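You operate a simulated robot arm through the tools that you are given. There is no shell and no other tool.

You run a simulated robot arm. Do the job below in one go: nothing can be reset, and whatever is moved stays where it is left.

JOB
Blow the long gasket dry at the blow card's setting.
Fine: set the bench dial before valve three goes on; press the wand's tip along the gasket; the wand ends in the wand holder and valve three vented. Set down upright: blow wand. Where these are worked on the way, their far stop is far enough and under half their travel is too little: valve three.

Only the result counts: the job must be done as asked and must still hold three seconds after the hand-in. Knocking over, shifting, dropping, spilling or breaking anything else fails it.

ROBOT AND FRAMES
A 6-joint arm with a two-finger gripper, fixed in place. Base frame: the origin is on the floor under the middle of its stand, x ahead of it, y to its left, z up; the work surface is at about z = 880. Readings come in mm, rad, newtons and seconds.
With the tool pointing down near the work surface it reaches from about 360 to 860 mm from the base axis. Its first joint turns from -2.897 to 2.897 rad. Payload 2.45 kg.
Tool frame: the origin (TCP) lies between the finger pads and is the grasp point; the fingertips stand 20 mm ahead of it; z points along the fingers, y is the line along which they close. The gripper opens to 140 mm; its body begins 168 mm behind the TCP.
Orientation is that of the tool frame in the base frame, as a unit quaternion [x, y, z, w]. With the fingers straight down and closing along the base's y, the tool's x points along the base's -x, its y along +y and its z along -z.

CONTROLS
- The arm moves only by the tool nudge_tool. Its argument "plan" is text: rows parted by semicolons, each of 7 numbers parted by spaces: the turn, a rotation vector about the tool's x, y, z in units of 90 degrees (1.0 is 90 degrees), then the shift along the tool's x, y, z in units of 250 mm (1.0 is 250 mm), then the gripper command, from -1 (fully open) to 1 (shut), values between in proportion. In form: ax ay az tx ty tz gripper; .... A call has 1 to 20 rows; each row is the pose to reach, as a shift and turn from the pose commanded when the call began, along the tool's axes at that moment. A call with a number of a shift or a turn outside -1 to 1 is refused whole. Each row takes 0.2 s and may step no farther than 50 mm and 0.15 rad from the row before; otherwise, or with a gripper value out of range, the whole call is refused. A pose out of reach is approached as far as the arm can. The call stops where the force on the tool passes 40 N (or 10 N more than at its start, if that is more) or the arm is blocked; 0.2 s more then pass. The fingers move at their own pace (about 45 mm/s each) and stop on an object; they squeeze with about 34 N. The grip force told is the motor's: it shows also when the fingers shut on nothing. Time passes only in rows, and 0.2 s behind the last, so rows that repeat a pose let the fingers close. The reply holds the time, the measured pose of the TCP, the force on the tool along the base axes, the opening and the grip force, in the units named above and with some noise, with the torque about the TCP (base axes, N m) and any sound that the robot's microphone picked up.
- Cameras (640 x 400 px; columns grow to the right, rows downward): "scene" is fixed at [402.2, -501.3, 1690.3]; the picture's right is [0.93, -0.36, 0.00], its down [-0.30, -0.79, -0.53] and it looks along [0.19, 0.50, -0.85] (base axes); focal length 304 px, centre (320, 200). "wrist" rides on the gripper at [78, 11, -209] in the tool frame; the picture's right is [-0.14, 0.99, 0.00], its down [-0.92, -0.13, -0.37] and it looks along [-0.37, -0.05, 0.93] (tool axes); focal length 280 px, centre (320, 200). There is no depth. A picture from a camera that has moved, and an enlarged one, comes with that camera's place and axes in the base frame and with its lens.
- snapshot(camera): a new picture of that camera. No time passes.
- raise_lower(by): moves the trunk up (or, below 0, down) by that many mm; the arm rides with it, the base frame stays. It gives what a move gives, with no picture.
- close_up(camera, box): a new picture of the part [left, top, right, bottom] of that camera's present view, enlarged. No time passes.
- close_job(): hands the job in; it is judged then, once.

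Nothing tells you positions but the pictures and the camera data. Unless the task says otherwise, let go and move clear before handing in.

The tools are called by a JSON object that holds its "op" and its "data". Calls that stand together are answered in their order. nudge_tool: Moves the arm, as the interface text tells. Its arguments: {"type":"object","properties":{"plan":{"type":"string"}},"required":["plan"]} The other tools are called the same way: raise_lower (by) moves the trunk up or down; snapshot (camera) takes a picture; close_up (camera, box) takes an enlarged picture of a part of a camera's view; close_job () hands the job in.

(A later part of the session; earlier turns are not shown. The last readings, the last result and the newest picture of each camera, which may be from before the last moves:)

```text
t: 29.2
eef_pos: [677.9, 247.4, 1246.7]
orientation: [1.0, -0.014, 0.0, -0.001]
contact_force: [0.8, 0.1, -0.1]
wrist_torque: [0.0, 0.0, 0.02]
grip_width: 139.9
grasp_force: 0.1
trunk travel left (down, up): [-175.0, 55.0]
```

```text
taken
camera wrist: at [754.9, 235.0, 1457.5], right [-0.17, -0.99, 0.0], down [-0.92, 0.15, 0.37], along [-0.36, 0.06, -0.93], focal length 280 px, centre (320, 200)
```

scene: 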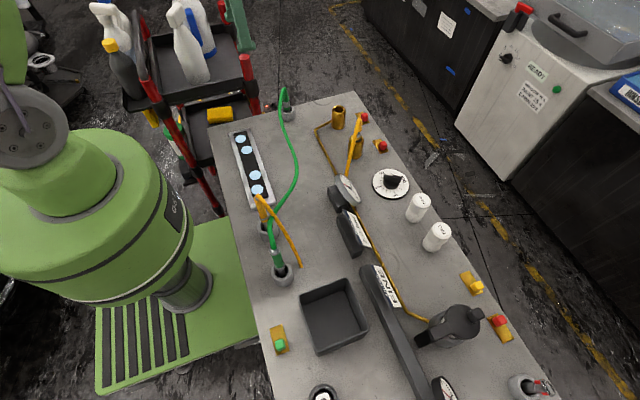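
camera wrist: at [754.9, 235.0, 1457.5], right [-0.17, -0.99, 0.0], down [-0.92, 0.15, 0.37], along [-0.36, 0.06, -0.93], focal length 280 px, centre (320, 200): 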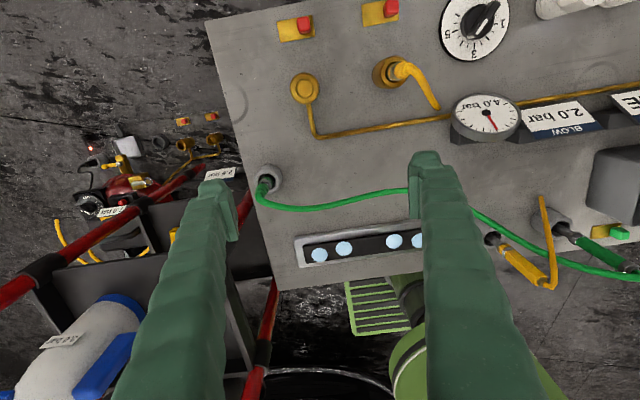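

That orientation works. I'll move farther out toward the bench's front edge so the camera looks back at the sockets and slides.

{"op": "nudge_tool", "data": {"plan": "0 0 0 0.16 0.06 0.02 -1; 0 0 0 0.32 0.12 0.04 -1; 0 0 0 0.46 0.2 0.08 -1; 0 0 0 0.56 0.3 0.12 -1"}}

{"op": "snapshot", "data": {"camera": "wrist"}}

{"op": "close_up", "data": {"camera": "wrist", "box": [200, 0, 440, 160]}}

{"op": "close_up", "data": {"camera": "wrist", "box": [0, 80, 240, 260]}}

{"op": "close_up", "data": {"camera": "wrist", "box": [420, 0, 640, 160]}}

```text
t: 30.2
eef_pos: [815.5, 169.1, 1217.9]
orientation: [1.0, -0.016, 0.001, 0.001]
contact_force: [-1.3, -0.2, -0.5]
wrist_torque: [0.04, 0.02, -0.01]
grip_width: 140.2
grasp_force: 0.0
trunk travel left (down, up): [-175.0, 55.0]
```

```text
taken
camera wrist: at [892.7, 156.2, 1427.2], right [-0.17, -0.99, 0.0], down [-0.92, 0.16, 0.37], along [-0.36, 0.06, -0.93], focal length 280 px, centre (320, 200)
```

wrist: 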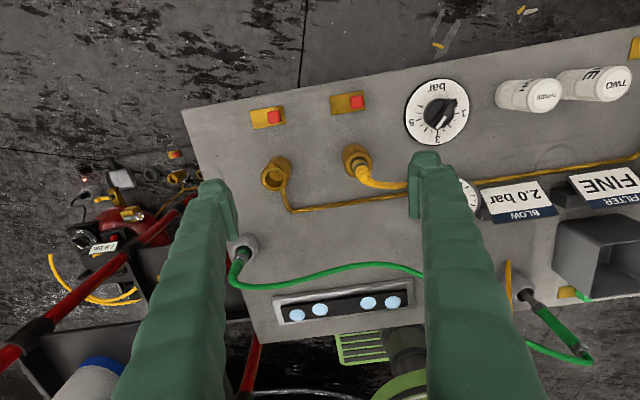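

```text
2.50 times, centred on (320, 80) of wrist
camera zoom: at [892.7, 156.2, 1427.2], right [-0.17, -0.99, 0.0], down [-0.92, 0.16, 0.37], along [-0.36, 0.06, -0.93], focal length 701 px, centre (320, 500)
```

zoom: 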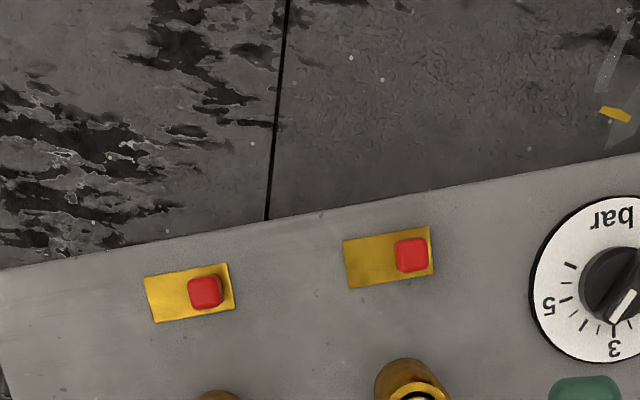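

```text
2.22 times, centred on (120, 170) of wrist
camera zoom: at [892.7, 156.2, 1427.2], right [-0.17, -0.99, 0.0], down [-0.92, 0.16, 0.37], along [-0.36, 0.06, -0.93], focal length 623 px, centre (764, 267)
```

zoom: 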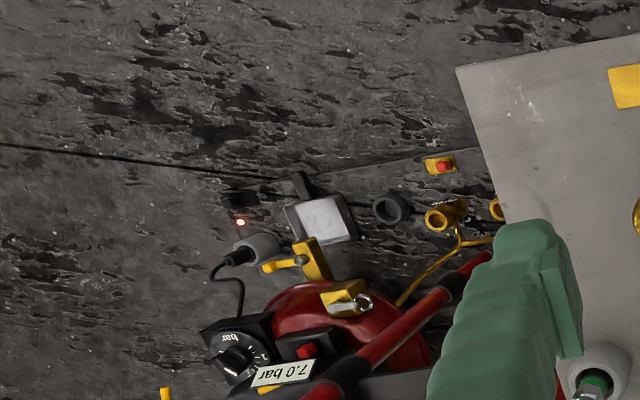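

```text
2.50 times, centred on (530, 80) of wrist
camera zoom: at [892.7, 156.2, 1427.2], right [-0.17, -0.99, 0.0], down [-0.92, 0.16, 0.37], along [-0.36, 0.06, -0.93], focal length 701 px, centre (-205, 500)
```

zoom: 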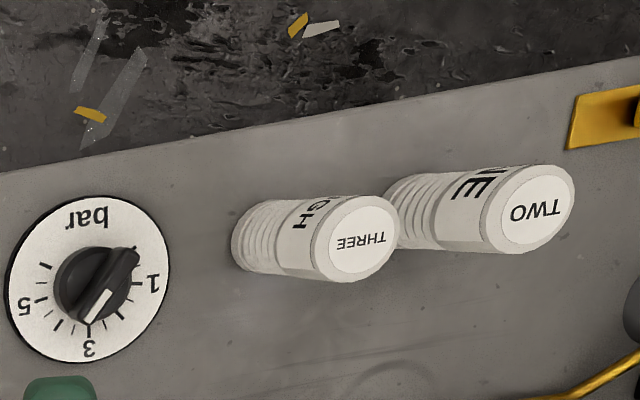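

The cartridges read FINE (TWO) and ROUGH (THREE), so they're not valves. A compressor with its own dial stands on the floor at the left; I'll look at that station more closely for a valve legend.

{"op": "nudge_tool", "data": {"plan": "0 0 0 -0.14 -0.12 -0.06 -1; 0 0 0 -0.26 -0.26 -0.12 -1; 0 0 0 -0.38 -0.4 -0.18 -1; 0 0 0 -0.5 -0.54 -0.24 -1; 0 0 0 -0.6 -0.7 -0.3 -1; 0 0 0 -0.7 -0.84 -0.3 -1"}}

{"op": "snapshot", "data": {"camera": "wrist"}}

{"op": "close_up", "data": {"camera": "wrist", "box": [60, 60, 300, 220]}}

{"op": "close_up", "data": {"camera": "wrist", "box": [0, 200, 240, 400]}}

```text
t: 31.6
eef_pos: [647.5, 383.0, 1292.9]
orientation: [1.0, -0.016, 0.0, 0.0]
contact_force: [-0.8, -0.1, 0.3]
wrist_torque: [-0.08, 0.0, 0.04]
grip_width: 139.8
grasp_force: 0.0
trunk travel left (down, up): [-175.0, 55.0]
```

```text
taken
camera wrist: at [724.7, 370.8, 1503.6], right [-0.17, -0.99, 0.0], down [-0.92, 0.16, 0.37], along [-0.36, 0.06, -0.93], focal length 280 px, centre (320, 200)
```

wrist: 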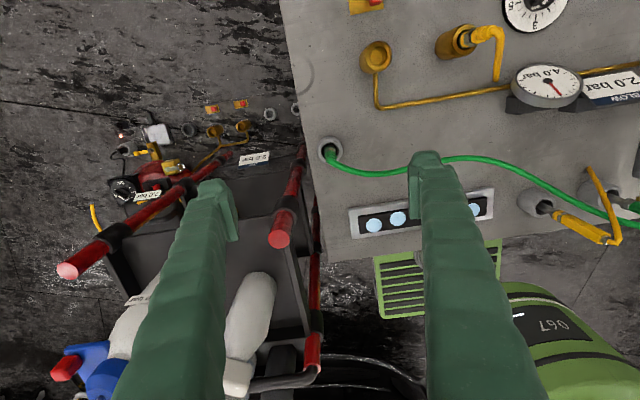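

```text
2.50 times, centred on (180, 140) of wrist
camera zoom: at [724.7, 370.8, 1503.6], right [-0.17, -0.99, 0.0], down [-0.92, 0.16, 0.37], along [-0.36, 0.06, -0.93], focal length 701 px, centre (670, 350)
```

zoom: 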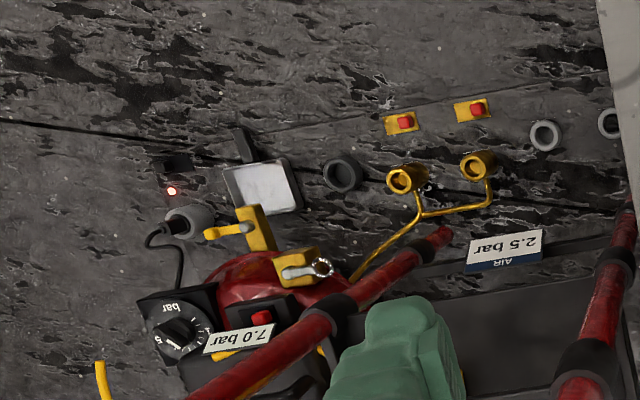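

```text
2.00 times, centred on (120, 300) of wrist
camera zoom: at [724.7, 370.8, 1503.6], right [-0.17, -0.99, 0.0], down [-0.92, 0.16, 0.37], along [-0.36, 0.06, -0.93], focal length 561 px, centre (720, 0)
```

zoom: 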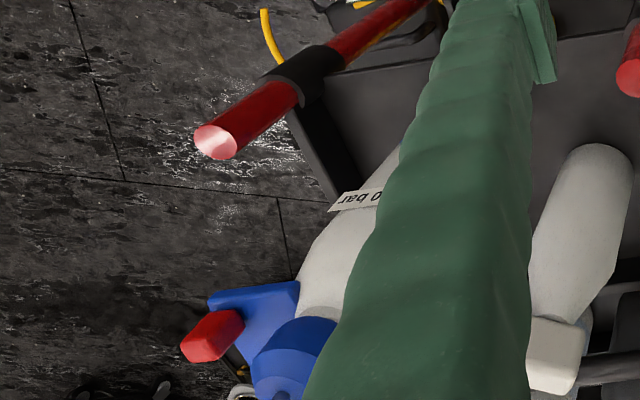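

The floor station is a compressor feeding two outlets of its own (AIR 2.5 bar), so the bench line seems separate. I'll compare the two bench wands and the hose ends again from this side.

{"op": "close_up", "data": {"camera": "wrist", "box": [520, 150, 640, 260]}}

{"op": "close_up", "data": {"camera": "wrist", "box": [340, 0, 540, 120]}}

{"op": "close_up", "data": {"camera": "wrist", "box": [100, 90, 180, 150]}}

{"op": "close_up", "data": {"camera": "wrist", "box": [190, 90, 310, 170]}}

{"op": "close_up", "data": {"camera": "wrist", "box": [90, 150, 190, 230]}}

```text
3.64 times, centred on (580, 205) of wrist
camera zoom: at [724.7, 370.8, 1503.6], right [-0.17, -0.99, 0.0], down [-0.92, 0.16, 0.37], along [-0.36, 0.06, -0.93], focal length 1020 px, centre (-626, 182)
```

zoom: 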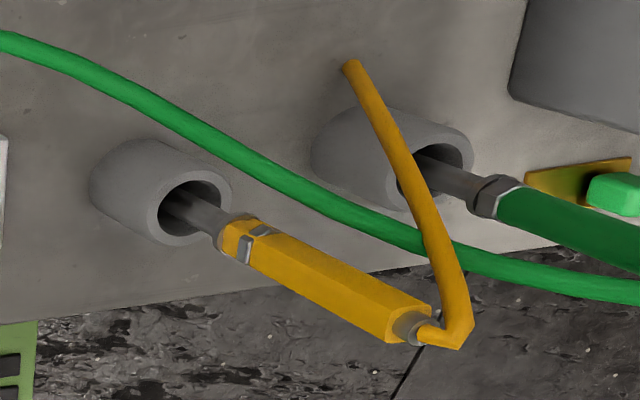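

```text
3.20 times, centred on (440, 60) of wrist
camera zoom: at [724.7, 370.8, 1503.6], right [-0.17, -0.99, 0.0], down [-0.92, 0.16, 0.37], along [-0.36, 0.06, -0.93], focal length 897 px, centre (-64, 648)
```

zoom: 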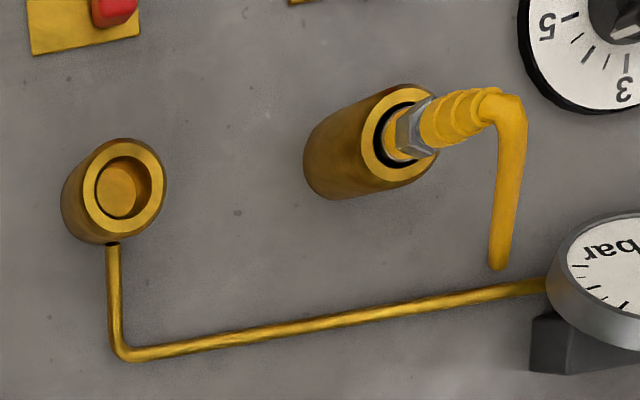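

```text
6.67 times, centred on (140, 120) of wrist
camera zoom: at [724.7, 370.8, 1503.6], right [-0.17, -0.99, 0.0], down [-0.92, 0.16, 0.37], along [-0.36, 0.06, -0.93], focal length 1869 px, centre (1520, 733)
```

zoom: 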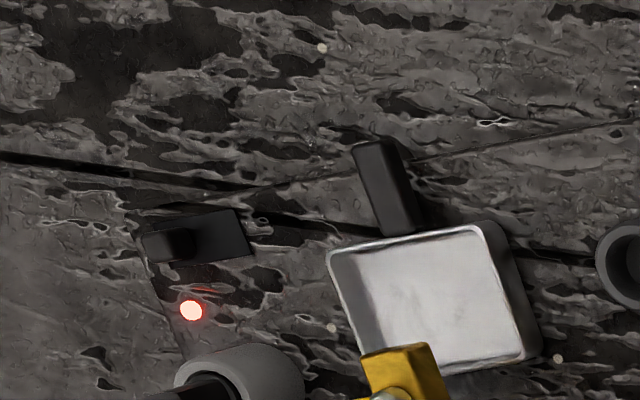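

```text
5.00 times, centred on (250, 130) of wrist
camera zoom: at [724.7, 370.8, 1503.6], right [-0.17, -0.99, 0.0], down [-0.92, 0.16, 0.37], along [-0.36, 0.06, -0.93], focal length 1402 px, centre (670, 550)
```

zoom: 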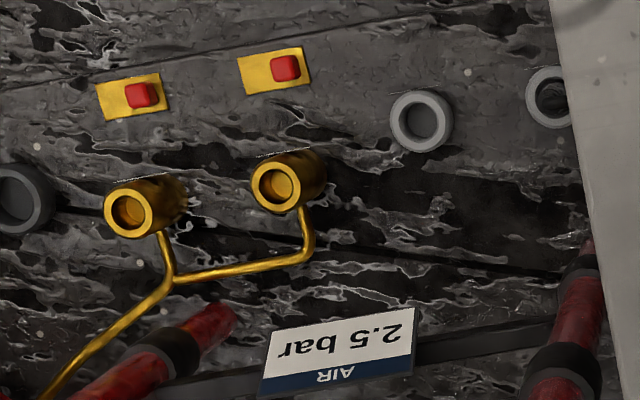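

```text
5.00 times, centred on (140, 190) of wrist
camera zoom: at [724.7, 370.8, 1503.6], right [-0.17, -0.99, 0.0], down [-0.92, 0.16, 0.37], along [-0.36, 0.06, -0.93], focal length 1402 px, centre (1220, 250)
```

zoom: 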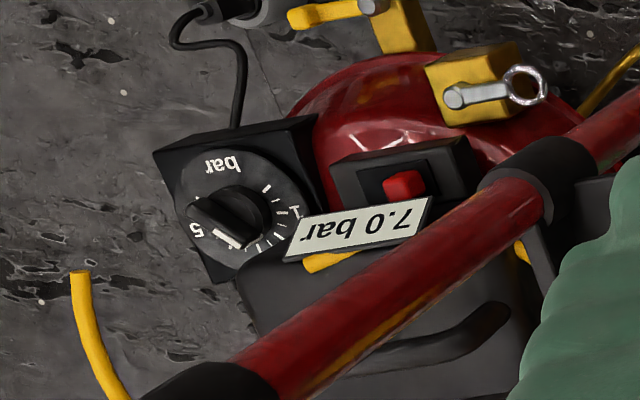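

I want to trace the yellow hose seen on the floor by the compressor. Moving a bit further left for that.

{"op": "nudge_tool", "data": {"plan": "0 0 0 -0.06 -0.16 0 -1; 0 0 0 -0.12 -0.32 0 -1; 0 0 0 -0.18 -0.48 0 -1; 0 0 0 -0.24 -0.64 0 -1; 0 0 0 -0.3 -0.8 0 -1"}}

{"op": "snapshot", "data": {"camera": "wrist"}}

{"op": "close_up", "data": {"camera": "wrist", "box": [120, 60, 360, 260]}}

```text
t: 32.8
eef_pos: [567.7, 579.0, 1289.7]
orientation: [1.0, -0.015, 0.0, 0.0]
contact_force: [-1.1, -0.7, 0.6]
wrist_torque: [0.07, -0.13, 0.02]
grip_width: 140.0
grasp_force: 0.1
out of reach, approached as far as the arm can: row 5
trunk travel left (down, up): [-175.0, 55.0]
```

```text
taken
camera wrist: at [644.4, 566.7, 1499.9], right [-0.17, -0.99, 0.0], down [-0.92, 0.16, 0.37], along [-0.36, 0.06, -0.93], focal length 280 px, centre (320, 200)
```

wrist: 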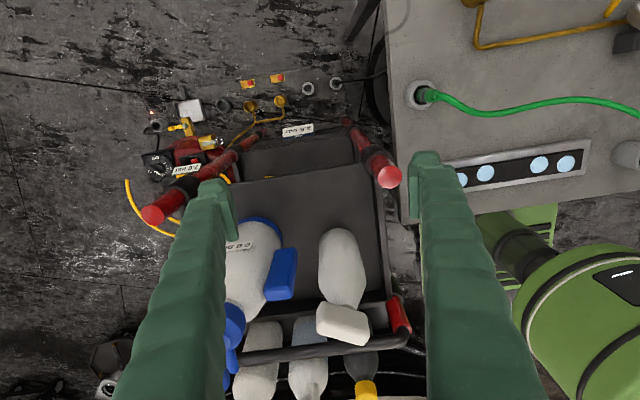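

```text
2.00 times, centred on (240, 160) of wrist
camera zoom: at [644.4, 566.7, 1499.9], right [-0.17, -0.99, 0.0], down [-0.92, 0.16, 0.37], along [-0.36, 0.06, -0.93], focal length 561 px, centre (480, 280)
```

zoom: 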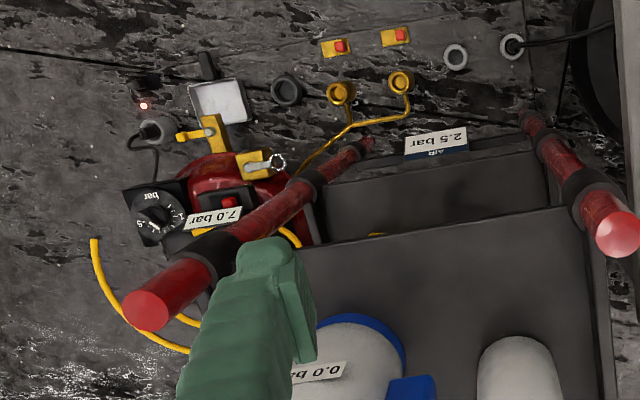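

The floor compressor serves its own tyre/air line; the bench rig is separate. The green hose is unplugged and the yellow wand is already coupled next to a slide. First step for certain is the bench dial, so I'll turn the wrist back and travel toward it.

{"op": "nudge_tool", "data": {"plan": "0 0 0.09 0.01 0.08 0 -1; 0 0 0.18 0.02 0.16 0 -1; 0 0 0.27 0.03 0.24 0 -1; 0 0 0.36 0.04 0.32 0 -1; 0 0 0.45 0.05 0.4 0 -1; 0 0 0.54 0.06 0.48 0 -1; 0 0 0.63 0.07 0.56 0 -1; 0 0 0.72 0.08 0.64 0 -1; 0 0 0.81 0.09 0.72 0 -1; 0 0 0.9 0.1 0.8 0 -1; 0 0 0.99 0.11 0.88 0 -1; 0 0 0.99 0.12 0.96 0 -1"}}

{"op": "snapshot", "data": {"camera": "wrist"}}

```text
t: 35.4
eef_pos: [595.1, 338.7, 1291.1]
orientation: [-0.701, 0.713, 0.0, -0.001]
contact_force: [-0.6, -0.1, -0.5]
wrist_torque: [0.04, -0.02, -0.01]
grip_width: 140.3
grasp_force: 0.0
trunk travel left (down, up): [-175.0, 55.0]
```

```text
taken
camera wrist: at [583.3, 261.1, 1501.3], right [-0.99, 0.15, 0.0], down [0.14, 0.92, 0.37], along [0.06, 0.36, -0.93], focal length 280 px, centre (320, 200)
```

wrist: 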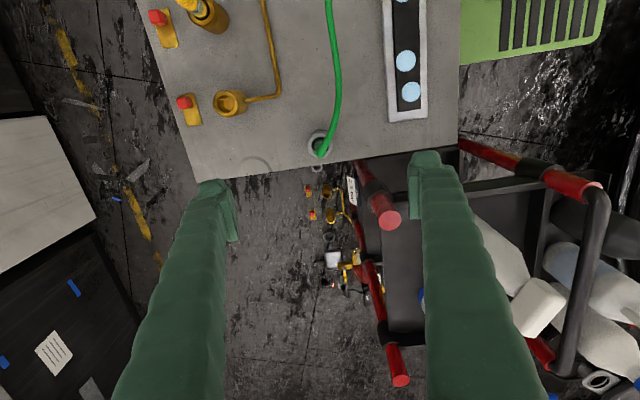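

{"op": "nudge_tool", "data": {"plan": "0 0 0.09 0.08 -0.03 0 -1; 0 0 0.18 0.16 -0.06 0 -1; 0 0 0.27 0.24 -0.1 0 -1; 0 0 0.36 0.32 -0.13 0 -1; 0 0 0.45 0.4 -0.16 0.02 -1; 0 0 0.54 0.48 -0.2 0.04 -1; 0 0 0.63 0.56 -0.23 0.06 -1; 0 0 0.72 0.64 -0.26 0.08 -1; 0 0 0.81 0.72 -0.3 0.1 -1; 0 0 0.9 0.8 -0.33 0.12 -1; 0 0 0.99 0.88 -0.36 0.14 -1; 0 0 0.99 0.98 -0.4 0.16 -1"}}

{"op": "nudge_tool", "data": {"plan": "0 0 0.09 -0.06 -0.08 0.1 -0.5; 0 0 0.18 -0.12 -0.16 0.2 0; 0 0 0.27 -0.18 -0.24 0.3 0; 0 0 0.36 -0.24 -0.32 0.4 0; 0 0 0.45 -0.3 -0.4 0.5 0; 0 0 0.5 -0.36 -0.48 0.6 0; 0 0 0.5 -0.42 -0.56 0.68 0; 0 0 0.5 -0.46 -0.6 0.72 0"}}

{"op": "snapshot", "data": {"camera": "wrist"}}

{"op": "snapshot", "data": {"camera": "scene"}}

```text
t: 38.0
eef_pos: [691.9, 92.3, 1252.5]
orientation: [0.001, 1.0, -0.001, 0.0]
contact_force: [1.1, 0.7, 0.8]
wrist_torque: [0.02, 0.04, 0.01]
grip_width: 139.7
grasp_force: 0.2
trunk travel left (down, up): [-175.0, 55.0]
```

```text
t: 39.8
eef_pos: [804.4, -56.7, 1070.9]
orientation: [0.382, 0.924, 0.0, 0.0]
contact_force: [-0.2, 0.5, -0.1]
wrist_torque: [0.04, 0.03, 0.0]
grip_width: 70.0
grasp_force: 0.0
trunk travel left (down, up): [-175.0, 55.0]
```

```text
taken
camera wrist: at [756.2, 5.3, 1279.8], right [0.8, 0.6, 0.0], down [0.56, -0.74, 0.37], along [0.22, -0.29, -0.93], focal length 280 px, centre (320, 200)
```

wrist: 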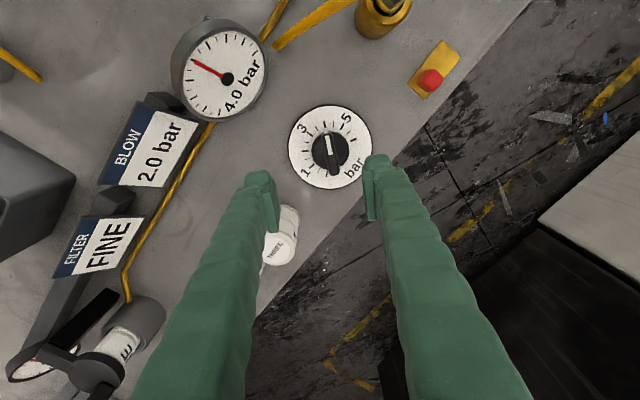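

```text
taken
```

scene: 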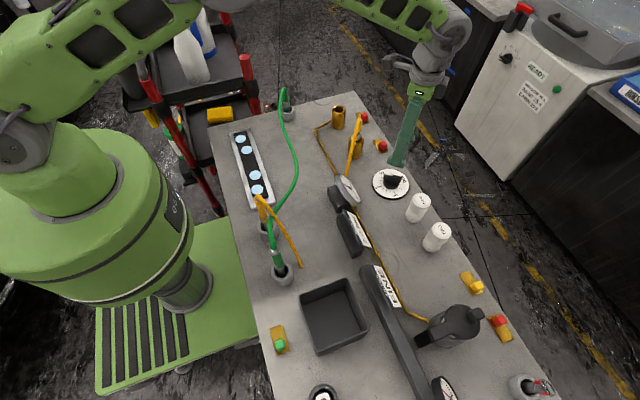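

I'm above the dial with the fingers aligned to its handle. A close zoom will give me its centre and pointer angle.

{"op": "close_up", "data": {"camera": "wrist", "box": [270, 90, 390, 200]}}

{"op": "close_up", "data": {"camera": "scene", "box": [366, 152, 416, 204]}}

```text
3.64 times, centred on (330, 145) of wrist
camera zoom: at [756.2, 5.3, 1279.8], right [0.8, 0.6, 0.0], down [0.56, -0.74, 0.37], along [0.22, -0.29, -0.93], focal length 1020 px, centre (284, 400)
```

zoom: 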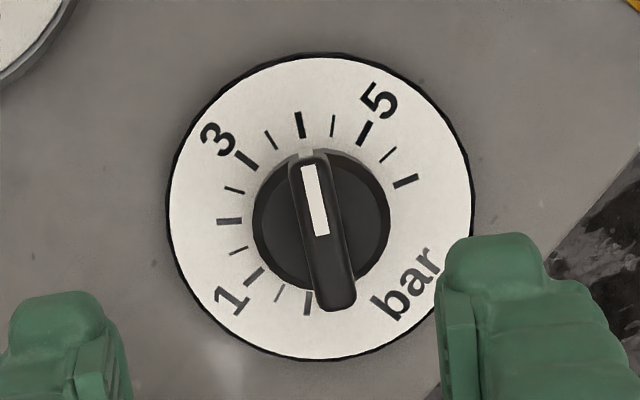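

```text
7.69 times, centred on (391, 178) of scene
camera zoom: at [402.2, -501.3, 1690.3], right [0.93, -0.36, 0.0], down [-0.3, -0.79, -0.53], along [0.19, 0.5, -0.85], focal length 2341 px, centre (-226, 369)
```

zoom: 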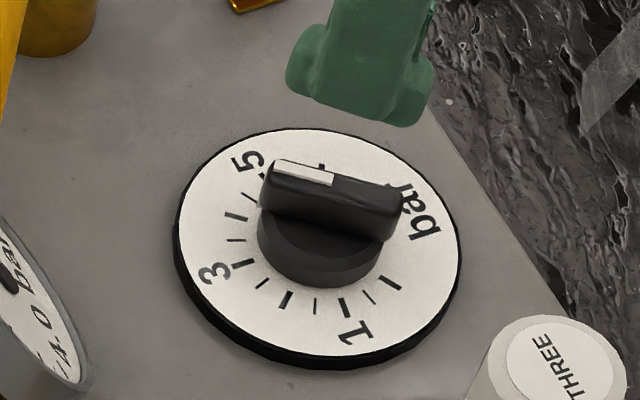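

The scale is 40° per bar: pointer at 4 now, 2 is 80° counter-clockwise. I need the knob's heights before gripping, so a tighter scene zoom.

{"op": "close_up", "data": {"camera": "scene", "box": [378, 166, 406, 192]}}

{"op": "close_up", "data": {"camera": "wrist", "box": [305, 125, 355, 165]}}

```text
15.38 times, centred on (392, 179) of scene
camera zoom: at [402.2, -501.3, 1690.3], right [0.93, -0.36, 0.0], down [-0.3, -0.79, -0.53], along [0.19, 0.5, -0.85], focal length 4682 px, centre (-788, 523)
```

zoom: 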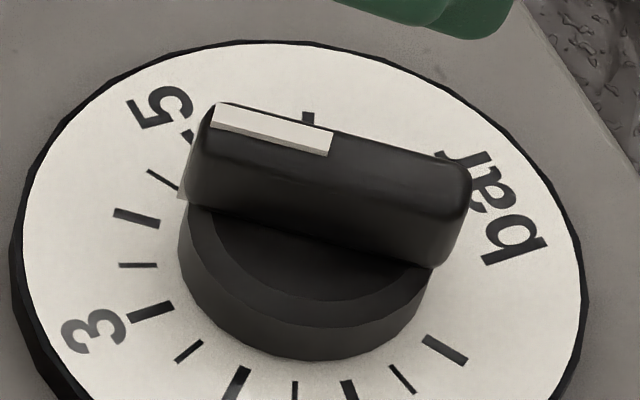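

```text
10.00 times, centred on (330, 145) of wrist
camera zoom: at [756.2, 5.3, 1279.8], right [0.8, 0.6, 0.0], down [0.56, -0.74, 0.37], along [0.22, -0.29, -0.93], focal length 2804 px, centre (220, 750)
```

zoom: 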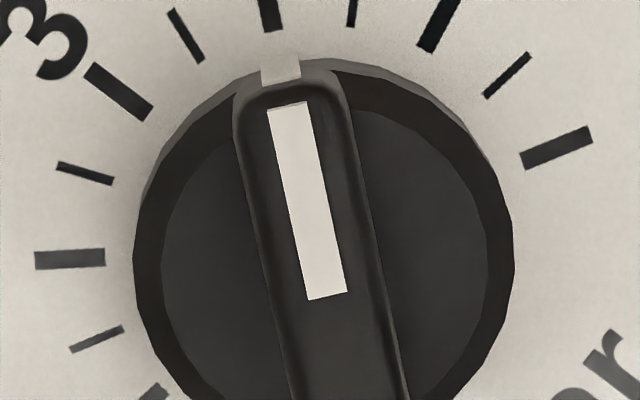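

The handle spans about z 903–929, 14 mm wide. I'll lower to just above it, aligned at −40° yaw, and check before gripping.

{"op": "nudge_tool", "data": {"plan": "0 0 -0.056 -0.02 0.048 0.15 0; 0 0 -0.056 -0.02 0.048 0.3 0; 0 0 -0.056 -0.02 0.048 0.4 0; 0 0 -0.056 -0.02 0.048 0.4 0"}}

{"op": "snapshot", "data": {"camera": "wrist"}}

{"op": "close_up", "data": {"camera": "scene", "box": [360, 130, 430, 200]}}

```text
t: 40.8
eef_pos: [814.6, -52.5, 970.3]
orientation: [0.341, 0.94, 0.001, -0.001]
contact_force: [0.2, -0.4, 0.1]
wrist_torque: [0.01, 0.01, -0.03]
grip_width: 70.2
grasp_force: 0.0
trunk travel left (down, up): [-175.0, 55.0]
```

```text
taken
camera wrist: at [763.2, 5.9, 1179.4], right [0.74, 0.67, 0.0], down [0.62, -0.69, 0.37], along [0.25, -0.27, -0.93], focal length 280 px, centre (320, 200)
```

wrist: 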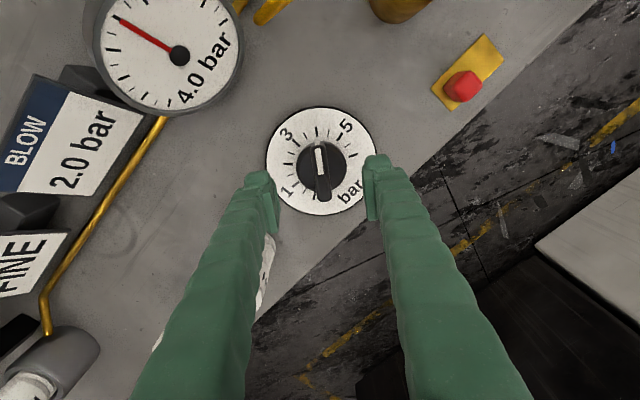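

```text
5.71 times, centred on (395, 165) of scene
camera zoom: at [402.2, -501.3, 1690.3], right [0.93, -0.36, 0.0], down [-0.3, -0.79, -0.53], along [0.19, 0.5, -0.85], focal length 1739 px, centre (-109, 400)
```

zoom: 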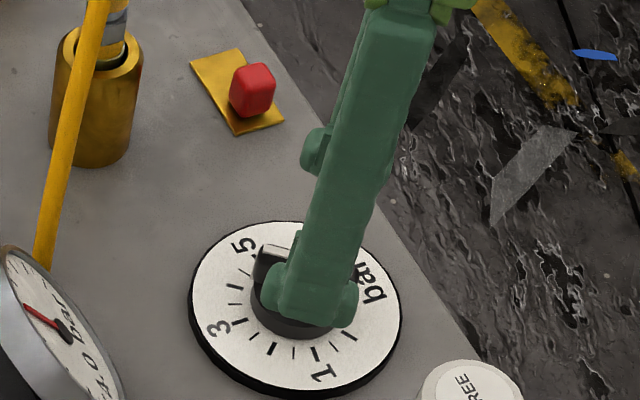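

The handle sits centred between the fingers. Descending to grip height, then closing.

{"op": "nudge_tool", "data": {"plan": "0 0 0 -0.004 0.007 0.08 0; 0 0 0 -0.004 0.007 0.14 0; 0 0 0 -0.004 0.007 0.168 0"}}

{"op": "close_up", "data": {"camera": "scene", "box": [360, 140, 430, 200]}}

```text
t: 41.6
eef_pos: [819.7, -52.5, 928.1]
orientation: [0.341, 0.94, -0.001, 0.0]
contact_force: [-0.2, -0.3, -0.6]
wrist_torque: [-0.03, 0.01, 0.0]
grip_width: 69.9
grasp_force: 0.0
trunk travel left (down, up): [-175.0, 55.0]
```

```text
6.67 times, centred on (395, 170) of scene
camera zoom: at [402.2, -501.3, 1690.3], right [0.93, -0.36, 0.0], down [-0.3, -0.79, -0.53], along [0.19, 0.5, -0.85], focal length 2029 px, centre (-180, 400)
```

zoom: 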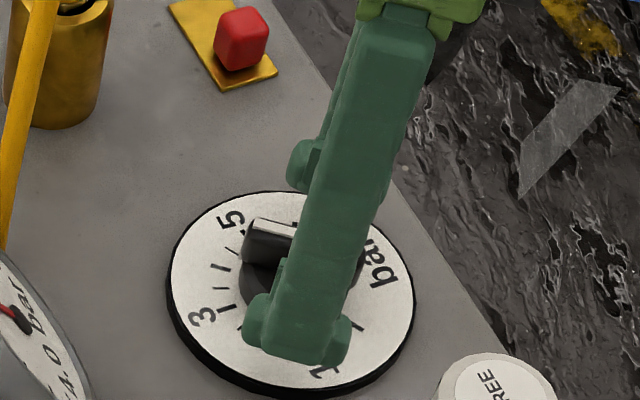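

Closing on the handle now.

{"op": "nudge_tool", "data": {"plan": "0 0 0 0 0 0 0.5; 0 0 0 0 0 0 1; 0 0 0 0 0 0 1; 0 0 0 0 0 0 1; 0 0 0 0 0 0 1; 0 0 0 0 0 0 1"}}

{"op": "close_up", "data": {"camera": "scene", "box": [360, 140, 430, 200]}}

```text
t: 43.0
eef_pos: [820.2, -53.5, 928.8]
orientation: [0.342, 0.94, 0.001, 0.0]
contact_force: [0.2, -0.9, -0.9]
wrist_torque: [-0.04, -0.01, 0.03]
grip_width: 14.1
grasp_force: 40.2
trunk travel left (down, up): [-175.0, 55.0]
```

```text
6.67 times, centred on (395, 170) of scene
camera zoom: at [402.2, -501.3, 1690.3], right [0.93, -0.36, 0.0], down [-0.3, -0.79, -0.53], along [0.19, 0.5, -0.85], focal length 2029 px, centre (-180, 400)
```

zoom: 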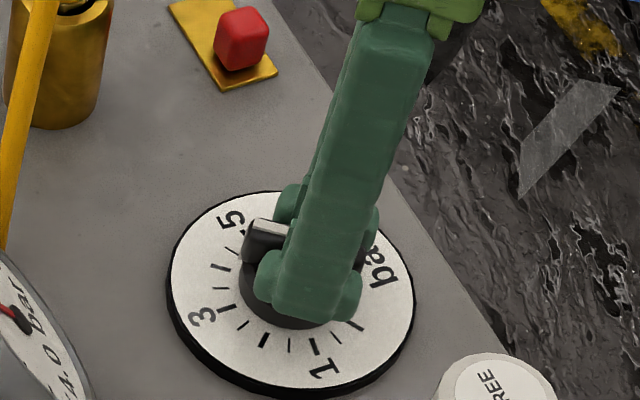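

Firm grip on the handle (14.1 mm). I'll turn it counter-clockwise in steps, watching the force and torque.

{"op": "nudge_tool", "data": {"plan": "0 0 -0.074 0 0.001 0 1; 0 0 -0.148 0.001 0.002 0 1; 0 0 -0.222 0.001 0.0026 0 1; 0 0 -0.222 0.001 0.0026 0 1"}}

{"op": "close_up", "data": {"camera": "scene", "box": [360, 140, 430, 200]}}

```text
t: 44.0
eef_pos: [820.6, -50.5, 928.1]
orientation: [0.171, 0.985, 0.0, -0.001]
contact_force: [1.2, 4.1, -6.9]
wrist_torque: [-0.04, -0.14, 0.02]
grip_width: 13.9
grasp_force: 40.5
trunk travel left (down, up): [-175.0, 55.0]
```

```text
6.67 times, centred on (395, 170) of scene
camera zoom: at [402.2, -501.3, 1690.3], right [0.93, -0.36, 0.0], down [-0.3, -0.79, -0.53], along [0.19, 0.5, -0.85], focal length 2029 px, centre (-180, 400)
```

zoom: 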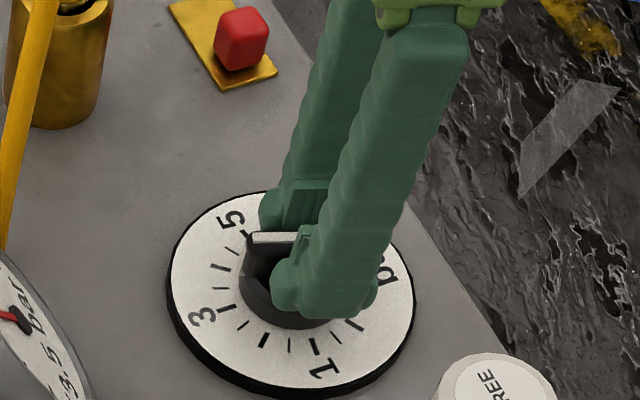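

The gauge follows the dial: it now reads 3.5 bar. Continuing another 40°.

{"op": "nudge_tool", "data": {"plan": "0 0 -0.074 0.0005 0.001 0 1; 0 0 -0.148 0.001 0.0016 0 1; 0 0 -0.222 0.0015 0.0024 0 1; 0 0 -0.296 0.002 0.003 0 1; 0 0 -0.37 0.0025 0.004 0 1; 0 0 -0.444 0.003 0.0046 0 1; 0 0 -0.444 0.003 0.0046 0 1"}}

{"op": "close_up", "data": {"camera": "scene", "box": [330, 140, 430, 220]}}

```text
t: 45.6
eef_pos: [820.1, -47.0, 929.3]
orientation: [-0.174, 0.985, 0.001, 0.001]
contact_force: [6.1, 26.3, -9.7]
wrist_torque: [0.37, -0.32, -0.08]
grip_width: 14.1
grasp_force: 40.6
trunk travel left (down, up): [-175.0, 55.0]
```

```text
5.00 times, centred on (380, 180) of scene
camera zoom: at [402.2, -501.3, 1690.3], right [0.93, -0.36, 0.0], down [-0.3, -0.79, -0.53], along [0.19, 0.5, -0.85], focal length 1522 px, centre (20, 300)
```

zoom: 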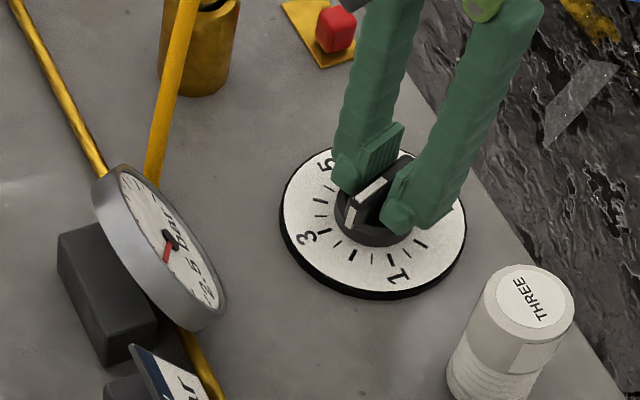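

Gauge reads 2.5 bar; the side force tells me to shift about 3 mm along +y as I turn the last 20°.

{"op": "nudge_tool", "data": {"plan": "0 0 0 0 0.006 0 1; 0 0 -0.074 0 0.01 0 1; 0 0 -0.148 0 0.012 0 1; 0 0 -0.222 0 0.013 0 1; 0 0 -0.222 0 0.013 0 1"}}

{"op": "close_up", "data": {"camera": "scene", "box": [330, 140, 430, 220]}}

{"op": "close_up", "data": {"camera": "wrist", "box": [200, 100, 440, 260]}}

```text
t: 46.8
eef_pos: [819.9, -45.8, 927.6]
orientation: [-0.343, 0.939, 0.001, -0.001]
contact_force: [4.6, 20.8, -5.1]
wrist_torque: [0.31, -0.14, -0.08]
grip_width: 13.9
grasp_force: 40.0
trunk travel left (down, up): [-175.0, 55.0]
```

```text
5.00 times, centred on (380, 180) of scene
camera zoom: at [402.2, -501.3, 1690.3], right [0.93, -0.36, 0.0], down [-0.3, -0.79, -0.53], along [0.19, 0.5, -0.85], focal length 1522 px, centre (20, 300)
```

zoom: 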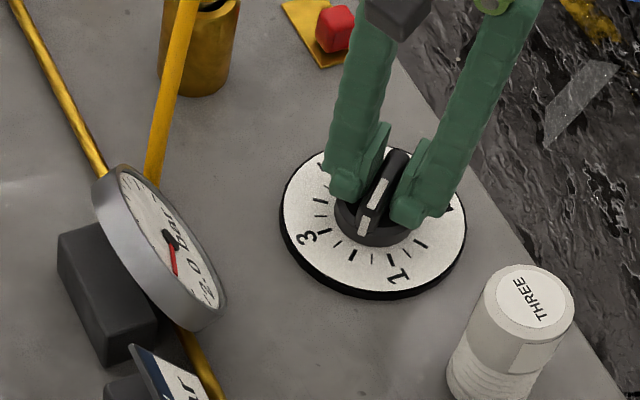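

```text
2.50 times, centred on (320, 180) of wrist
camera zoom: at [752.9, -87.3, 1137.6], right [-0.53, 0.85, 0.0], down [0.79, 0.5, 0.37], along [0.31, 0.2, -0.93], focal length 701 px, centre (320, 250)
```

zoom: 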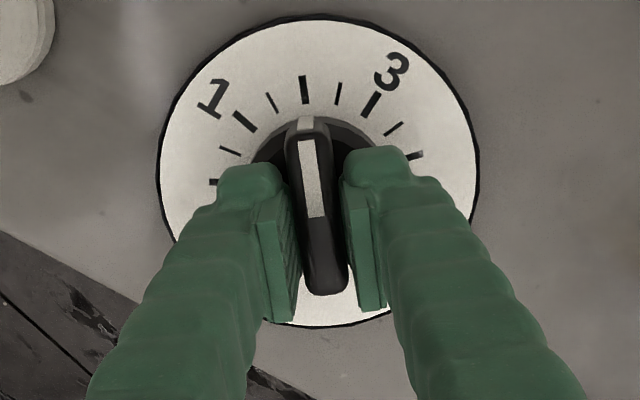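

The gauge reads 2.0 bar and the pointer is on the 2 tick. I'll relieve the side load slightly and then release.

{"op": "nudge_tool", "data": {"plan": "0 0 0 -0.006 0.0045 0 1; 0 0 0 -0.006 0.0045 0 1"}}

{"op": "close_up", "data": {"camera": "scene", "box": [335, 160, 375, 205]}}

```text
t: 47.4
eef_pos: [819.9, -46.6, 928.5]
orientation: [-0.343, 0.939, 0.0, -0.001]
contact_force: [-0.6, 8.3, -1.3]
wrist_torque: [-0.1, 0.21, -0.03]
grip_width: 14.1
grasp_force: 40.0
trunk travel left (down, up): [-175.0, 55.0]
```

```text
8.89 times, centred on (355, 182) of scene
camera zoom: at [402.2, -501.3, 1690.3], right [0.93, -0.36, 0.0], down [-0.3, -0.79, -0.53], along [0.19, 0.5, -0.85], focal length 2705 px, centre (9, 356)
```

zoom: 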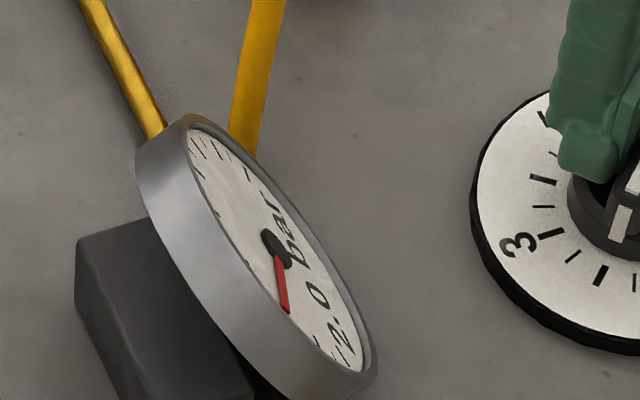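

Side load is low now. Opening and lifting clear.

{"op": "nudge_tool", "data": {"plan": "0 0 0 -0.006 0.006 0 0.5; 0 0 0 -0.006 0.006 0 0; 0 0 0 -0.006 0.006 0 0; 0 0 0 -0.006 0.006 0 0; 0 0 0 -0.006 0.006 -0.1 0; 0 0 0 -0.006 0.006 -0.25 0; 0 0 0 -0.006 0.006 -0.4 0; 0 0 0 -0.006 0.006 -0.55 0; 0 0 0 -0.006 0.006 -0.7 0"}}

{"op": "snapshot", "data": {"camera": "wrist"}}

{"op": "close_up", "data": {"camera": "scene", "box": [330, 140, 430, 220]}}

{"op": "close_up", "data": {"camera": "wrist", "box": [240, 60, 440, 200]}}

```text
t: 49.4
eef_pos: [817.9, -43.0, 1105.3]
orientation: [-0.342, 0.94, 0.0, 0.0]
contact_force: [-0.2, 0.8, -1.2]
wrist_torque: [0.01, -0.03, -0.03]
grip_width: 69.9
grasp_force: 0.0
trunk travel left (down, up): [-175.0, 55.0]
```

```text
taken
camera wrist: at [750.8, -85.4, 1314.7], right [-0.53, 0.85, 0.0], down [0.79, 0.49, 0.37], along [0.31, 0.2, -0.93], focal length 280 px, centre (320, 200)
```

wrist: 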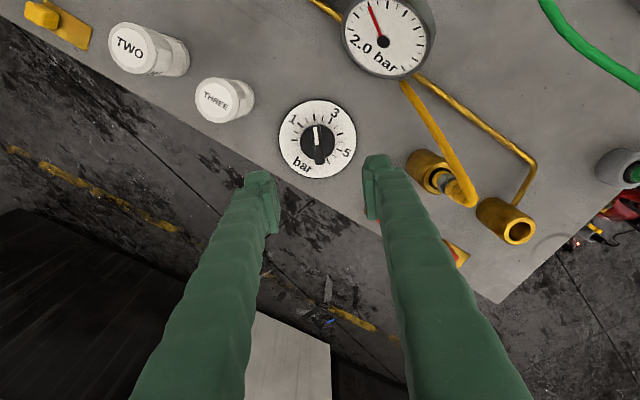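

```text
5.00 times, centred on (380, 180) of scene
camera zoom: at [402.2, -501.3, 1690.3], right [0.93, -0.36, 0.0], down [-0.3, -0.79, -0.53], along [0.19, 0.5, -0.85], focal length 1522 px, centre (20, 300)
```

zoom: 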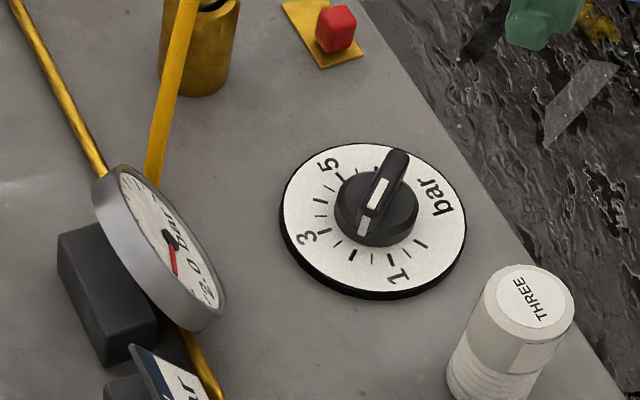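

```text
2.86 times, centred on (340, 130) of wrist
camera zoom: at [750.8, -85.4, 1314.7], right [-0.53, 0.85, 0.0], down [0.79, 0.49, 0.37], along [0.31, 0.2, -0.93], focal length 801 px, centre (263, 400)
```

zoom: 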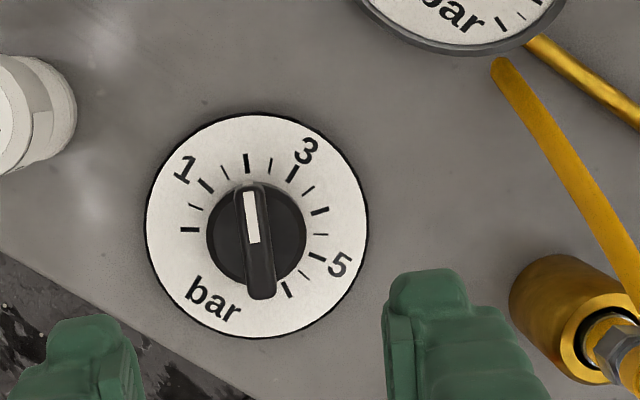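

The dial is set at 2.0 bar. Next I'll inspect the slide beside the socket where the yellow wand's hose is coupled, and its position for pushing.

{"op": "nudge_tool", "data": {"plan": "0 0 0.074 -0.03 0.065 0 0; 0 0 0.148 -0.06 0.13 0 0; 0 0 0.222 -0.09 0.195 0 0; 0 0 0.296 -0.12 0.26 0 0; 0 0 0.37 -0.15 0.325 0 0; 0 0 0.444 -0.179 0.388 0 0; 0 0 0.444 -0.179 0.388 0 0"}}

{"op": "snapshot", "data": {"camera": "wrist"}}

{"op": "close_up", "data": {"camera": "wrist", "box": [300, 120, 420, 220]}}

```text
t: 51.0
eef_pos: [791.3, 59.5, 1102.5]
orientation: [-0.001, 1.0, 0.0, 0.0]
contact_force: [-0.8, 0.2, 0.1]
wrist_torque: [-0.01, 0.01, -0.02]
grip_width: 70.1
grasp_force: 0.1
trunk travel left (down, up): [-175.0, 55.0]
```

```text
taken
camera wrist: at [713.5, 70.9, 1312.4], right [0.14, 0.99, 0.0], down [0.92, -0.13, 0.37], along [0.36, -0.05, -0.93], focal length 280 px, centre (320, 200)
```

wrist: 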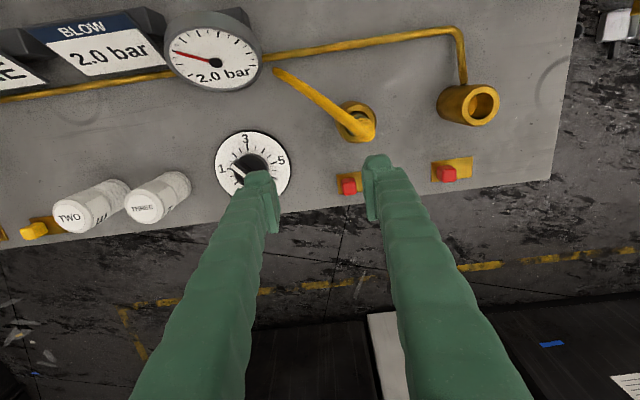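

```text
4.00 times, centred on (360, 170) of wrist
camera zoom: at [713.5, 70.9, 1312.4], right [0.14, 0.99, 0.0], down [0.92, -0.13, 0.37], along [0.36, -0.05, -0.93], focal length 1122 px, centre (160, 320)
```

zoom: 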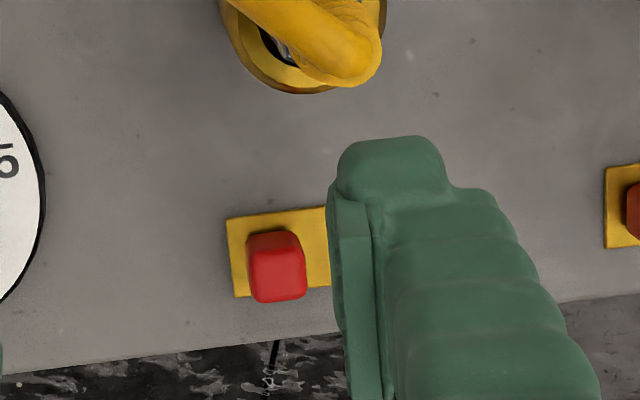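

The slide knob is at about (864, 95), top z ≈ 908, with roughly 31 mm of travel toward +y. I'll shut the fingers, drop beside its −y face and push it along +y.

{"op": "nudge_tool", "data": {"plan": "0 0 0 -0.08 -0.02 0 0.5; 0 0 0 -0.16 -0.05 0 1; 0 0 0 -0.244 -0.07 0.1 1; 0 0 0 -0.244 -0.07 0.25 1; 0 0 0 -0.244 -0.07 0.4 1; 0 0 0 -0.244 -0.07 0.55 1; 0 0 0 -0.244 -0.07 0.65 1; 0 0 0 -0.244 -0.07 0.65 1"}}

{"op": "snapshot", "data": {"camera": "wrist"}}

{"op": "close_up", "data": {"camera": "scene", "box": [340, 90, 430, 180]}}

```text
t: 52.8
eef_pos: [854.2, 40.7, 940.1]
orientation: [-0.001, 1.0, 0.0, 0.0]
contact_force: [-0.2, 0.4, -0.1]
wrist_torque: [0.01, 0.0, -0.01]
grip_width: 0.0
grasp_force: 29.3
trunk travel left (down, up): [-175.0, 55.0]
```

```text
taken
camera wrist: at [776.7, 53.5, 1149.6], right [0.14, 0.99, 0.0], down [0.92, -0.13, 0.37], along [0.37, -0.05, -0.93], focal length 280 px, centre (320, 200)
```

wrist: 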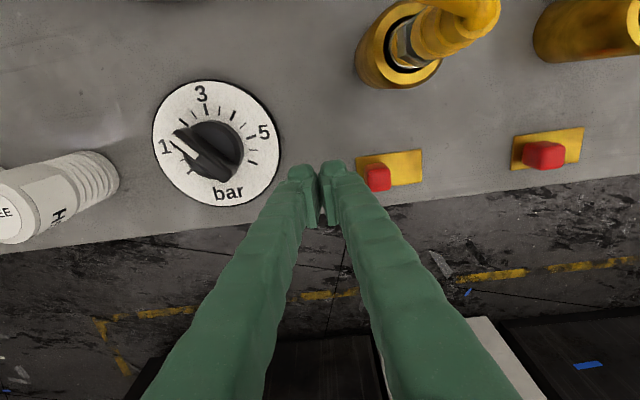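

```text
4.44 times, centred on (385, 135) of scene
camera zoom: at [402.2, -501.3, 1690.3], right [0.93, -0.36, 0.0], down [-0.3, -0.79, -0.53], along [0.19, 0.5, -0.85], focal length 1352 px, centre (31, 489)
```

zoom: 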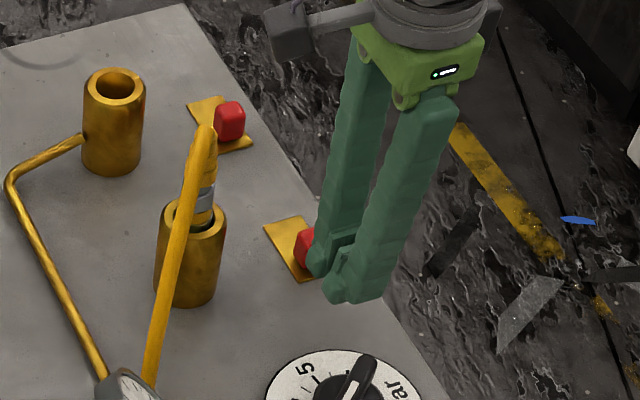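

Lowering beside the knob, then pushing +y.

{"op": "nudge_tool", "data": {"plan": "0 0 0 0 0 0.06 1; 0 0 0 0 0 0.124 1; 0 0 0 0 0.03 0.124 1; 0 0 0 0 0.06 0.124 1; 0 0 0 0 0.06 0.124 1"}}

{"op": "snapshot", "data": {"camera": "wrist"}}

{"op": "close_up", "data": {"camera": "scene", "box": [350, 100, 420, 170]}}

```text
t: 54.0
eef_pos: [852.0, 57.0, 909.3]
orientation: [0.0, 1.0, 0.0, 0.001]
contact_force: [-0.1, 0.7, 0.1]
wrist_torque: [0.02, 0.0, 0.01]
grip_width: 0.0
grasp_force: 29.9
trunk travel left (down, up): [-175.0, 55.0]
```

```text
taken
camera wrist: at [773.8, 69.0, 1119.5], right [0.14, 0.99, 0.0], down [0.92, -0.13, 0.37], along [0.36, -0.05, -0.93], focal length 280 px, centre (320, 200)
```

wrist: 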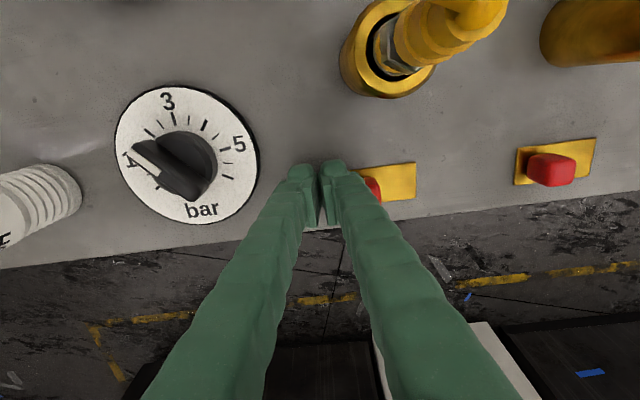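

```text
5.71 times, centred on (385, 135) of scene
camera zoom: at [402.2, -501.3, 1690.3], right [0.93, -0.36, 0.0], down [-0.3, -0.79, -0.53], along [0.19, 0.5, -0.85], focal length 1739 px, centre (-51, 571)
```

zoom: 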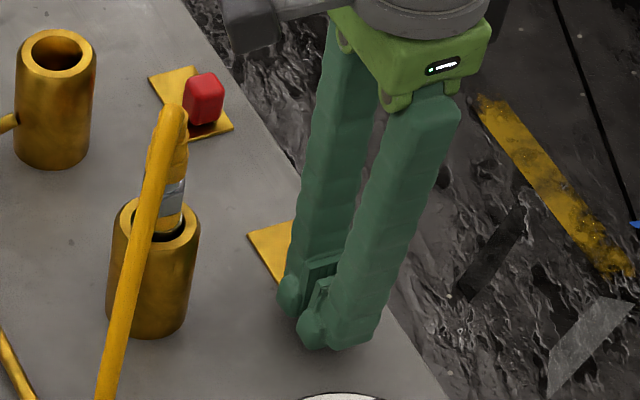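

Position is right beside the knob. Pushing it toward +y in small steps with the force stop as protection.

{"op": "nudge_tool", "data": {"plan": "0 0 0 0 0.02 0 1; 0 0 0 0 0.04 0 1; 0 0 0 0 0.06 0 1; 0 0 0 0 0.08 0 1; 0 0 0 0 0.1 0 1; 0 0 0 0 0.12 0 1; 0 0 0 0 0.14 0 1"}}

{"op": "snapshot", "data": {"camera": "wrist"}}

```text
t: 55.6
eef_pos: [852.1, 89.7, 908.6]
orientation: [0.0, 1.0, 0.0, -0.001]
contact_force: [-2.7, -12.3, -3.2]
wrist_torque: [-0.08, 0.01, 0.03]
grip_width: 0.0
grasp_force: 29.8
trunk travel left (down, up): [-175.0, 55.0]
```

```text
taken
camera wrist: at [774.5, 101.1, 1118.7], right [0.14, 0.99, 0.0], down [0.92, -0.13, 0.37], along [0.36, -0.05, -0.93], focal length 280 px, centre (320, 200)
```

wrist: 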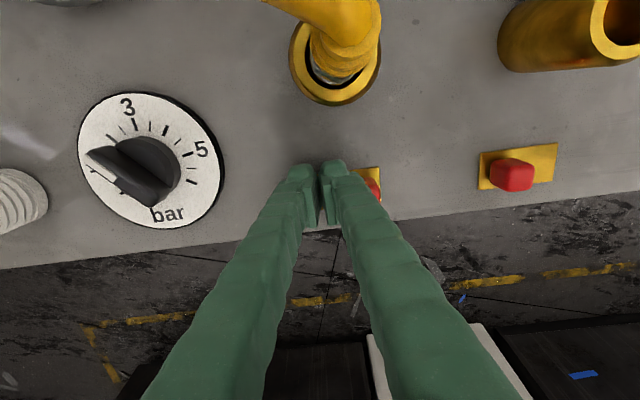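

The knob is sliding with about 12 N of resistance. Continuing toward its far stop.

{"op": "nudge_tool", "data": {"plan": "0 0 0 0 0.012 0 1; 0 0 0 0 0.024 0 1; 0 0 0 0 0.036 0 1; 0 0 0 0 0.048 0 1; 0 0 0 0 0.06 0 1; 0 0 0 0 0.072 0 1"}}

{"op": "snapshot", "data": {"camera": "wrist"}}

{"op": "close_up", "data": {"camera": "scene", "box": [340, 90, 420, 170]}}

```text
t: 56.4
eef_pos: [853.5, 89.9, 910.0]
orientation: [0.001, 1.0, -0.005, -0.001]
contact_force: [-0.6, -16.0, 1.4]
wrist_torque: [0.06, -0.04, -0.04]
grip_width: 0.0
grasp_force: 29.9
trunk travel left (down, up): [-175.0, 55.0]
stopped in row 3: the force on the tool passed its limit at 42 N (the readings are from after the stop); the commanded pose is now the measured one
```

```text
taken
camera wrist: at [774.7, 103.6, 1119.1], right [0.14, 0.99, -0.01], down [0.92, -0.13, 0.37], along [0.36, -0.06, -0.93], focal length 280 px, centre (320, 200)
```

wrist: 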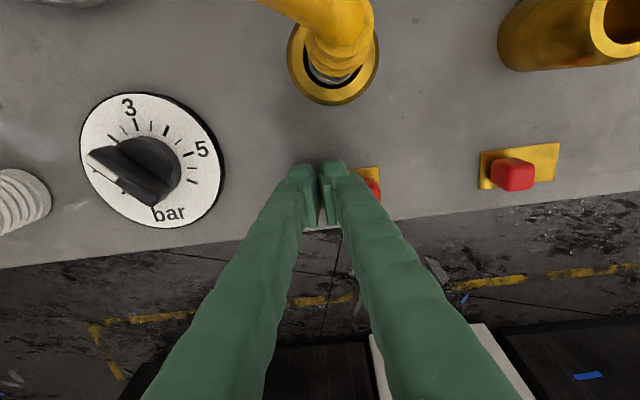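

```text
5.00 times, centred on (380, 130) of scene
camera zoom: at [402.2, -501.3, 1690.3], right [0.93, -0.36, 0.0], down [-0.3, -0.79, -0.53], along [0.19, 0.5, -0.85], focal length 1522 px, centre (20, 550)
```

zoom: 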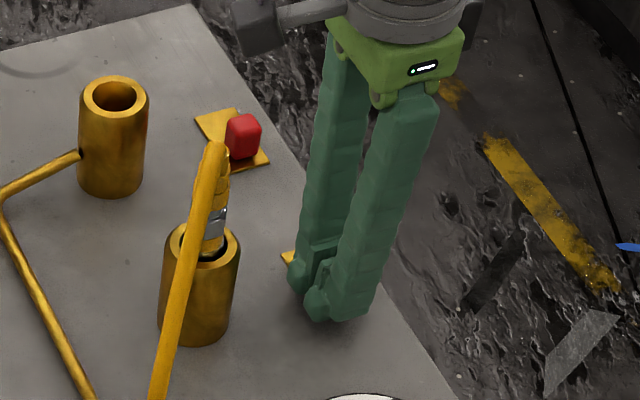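

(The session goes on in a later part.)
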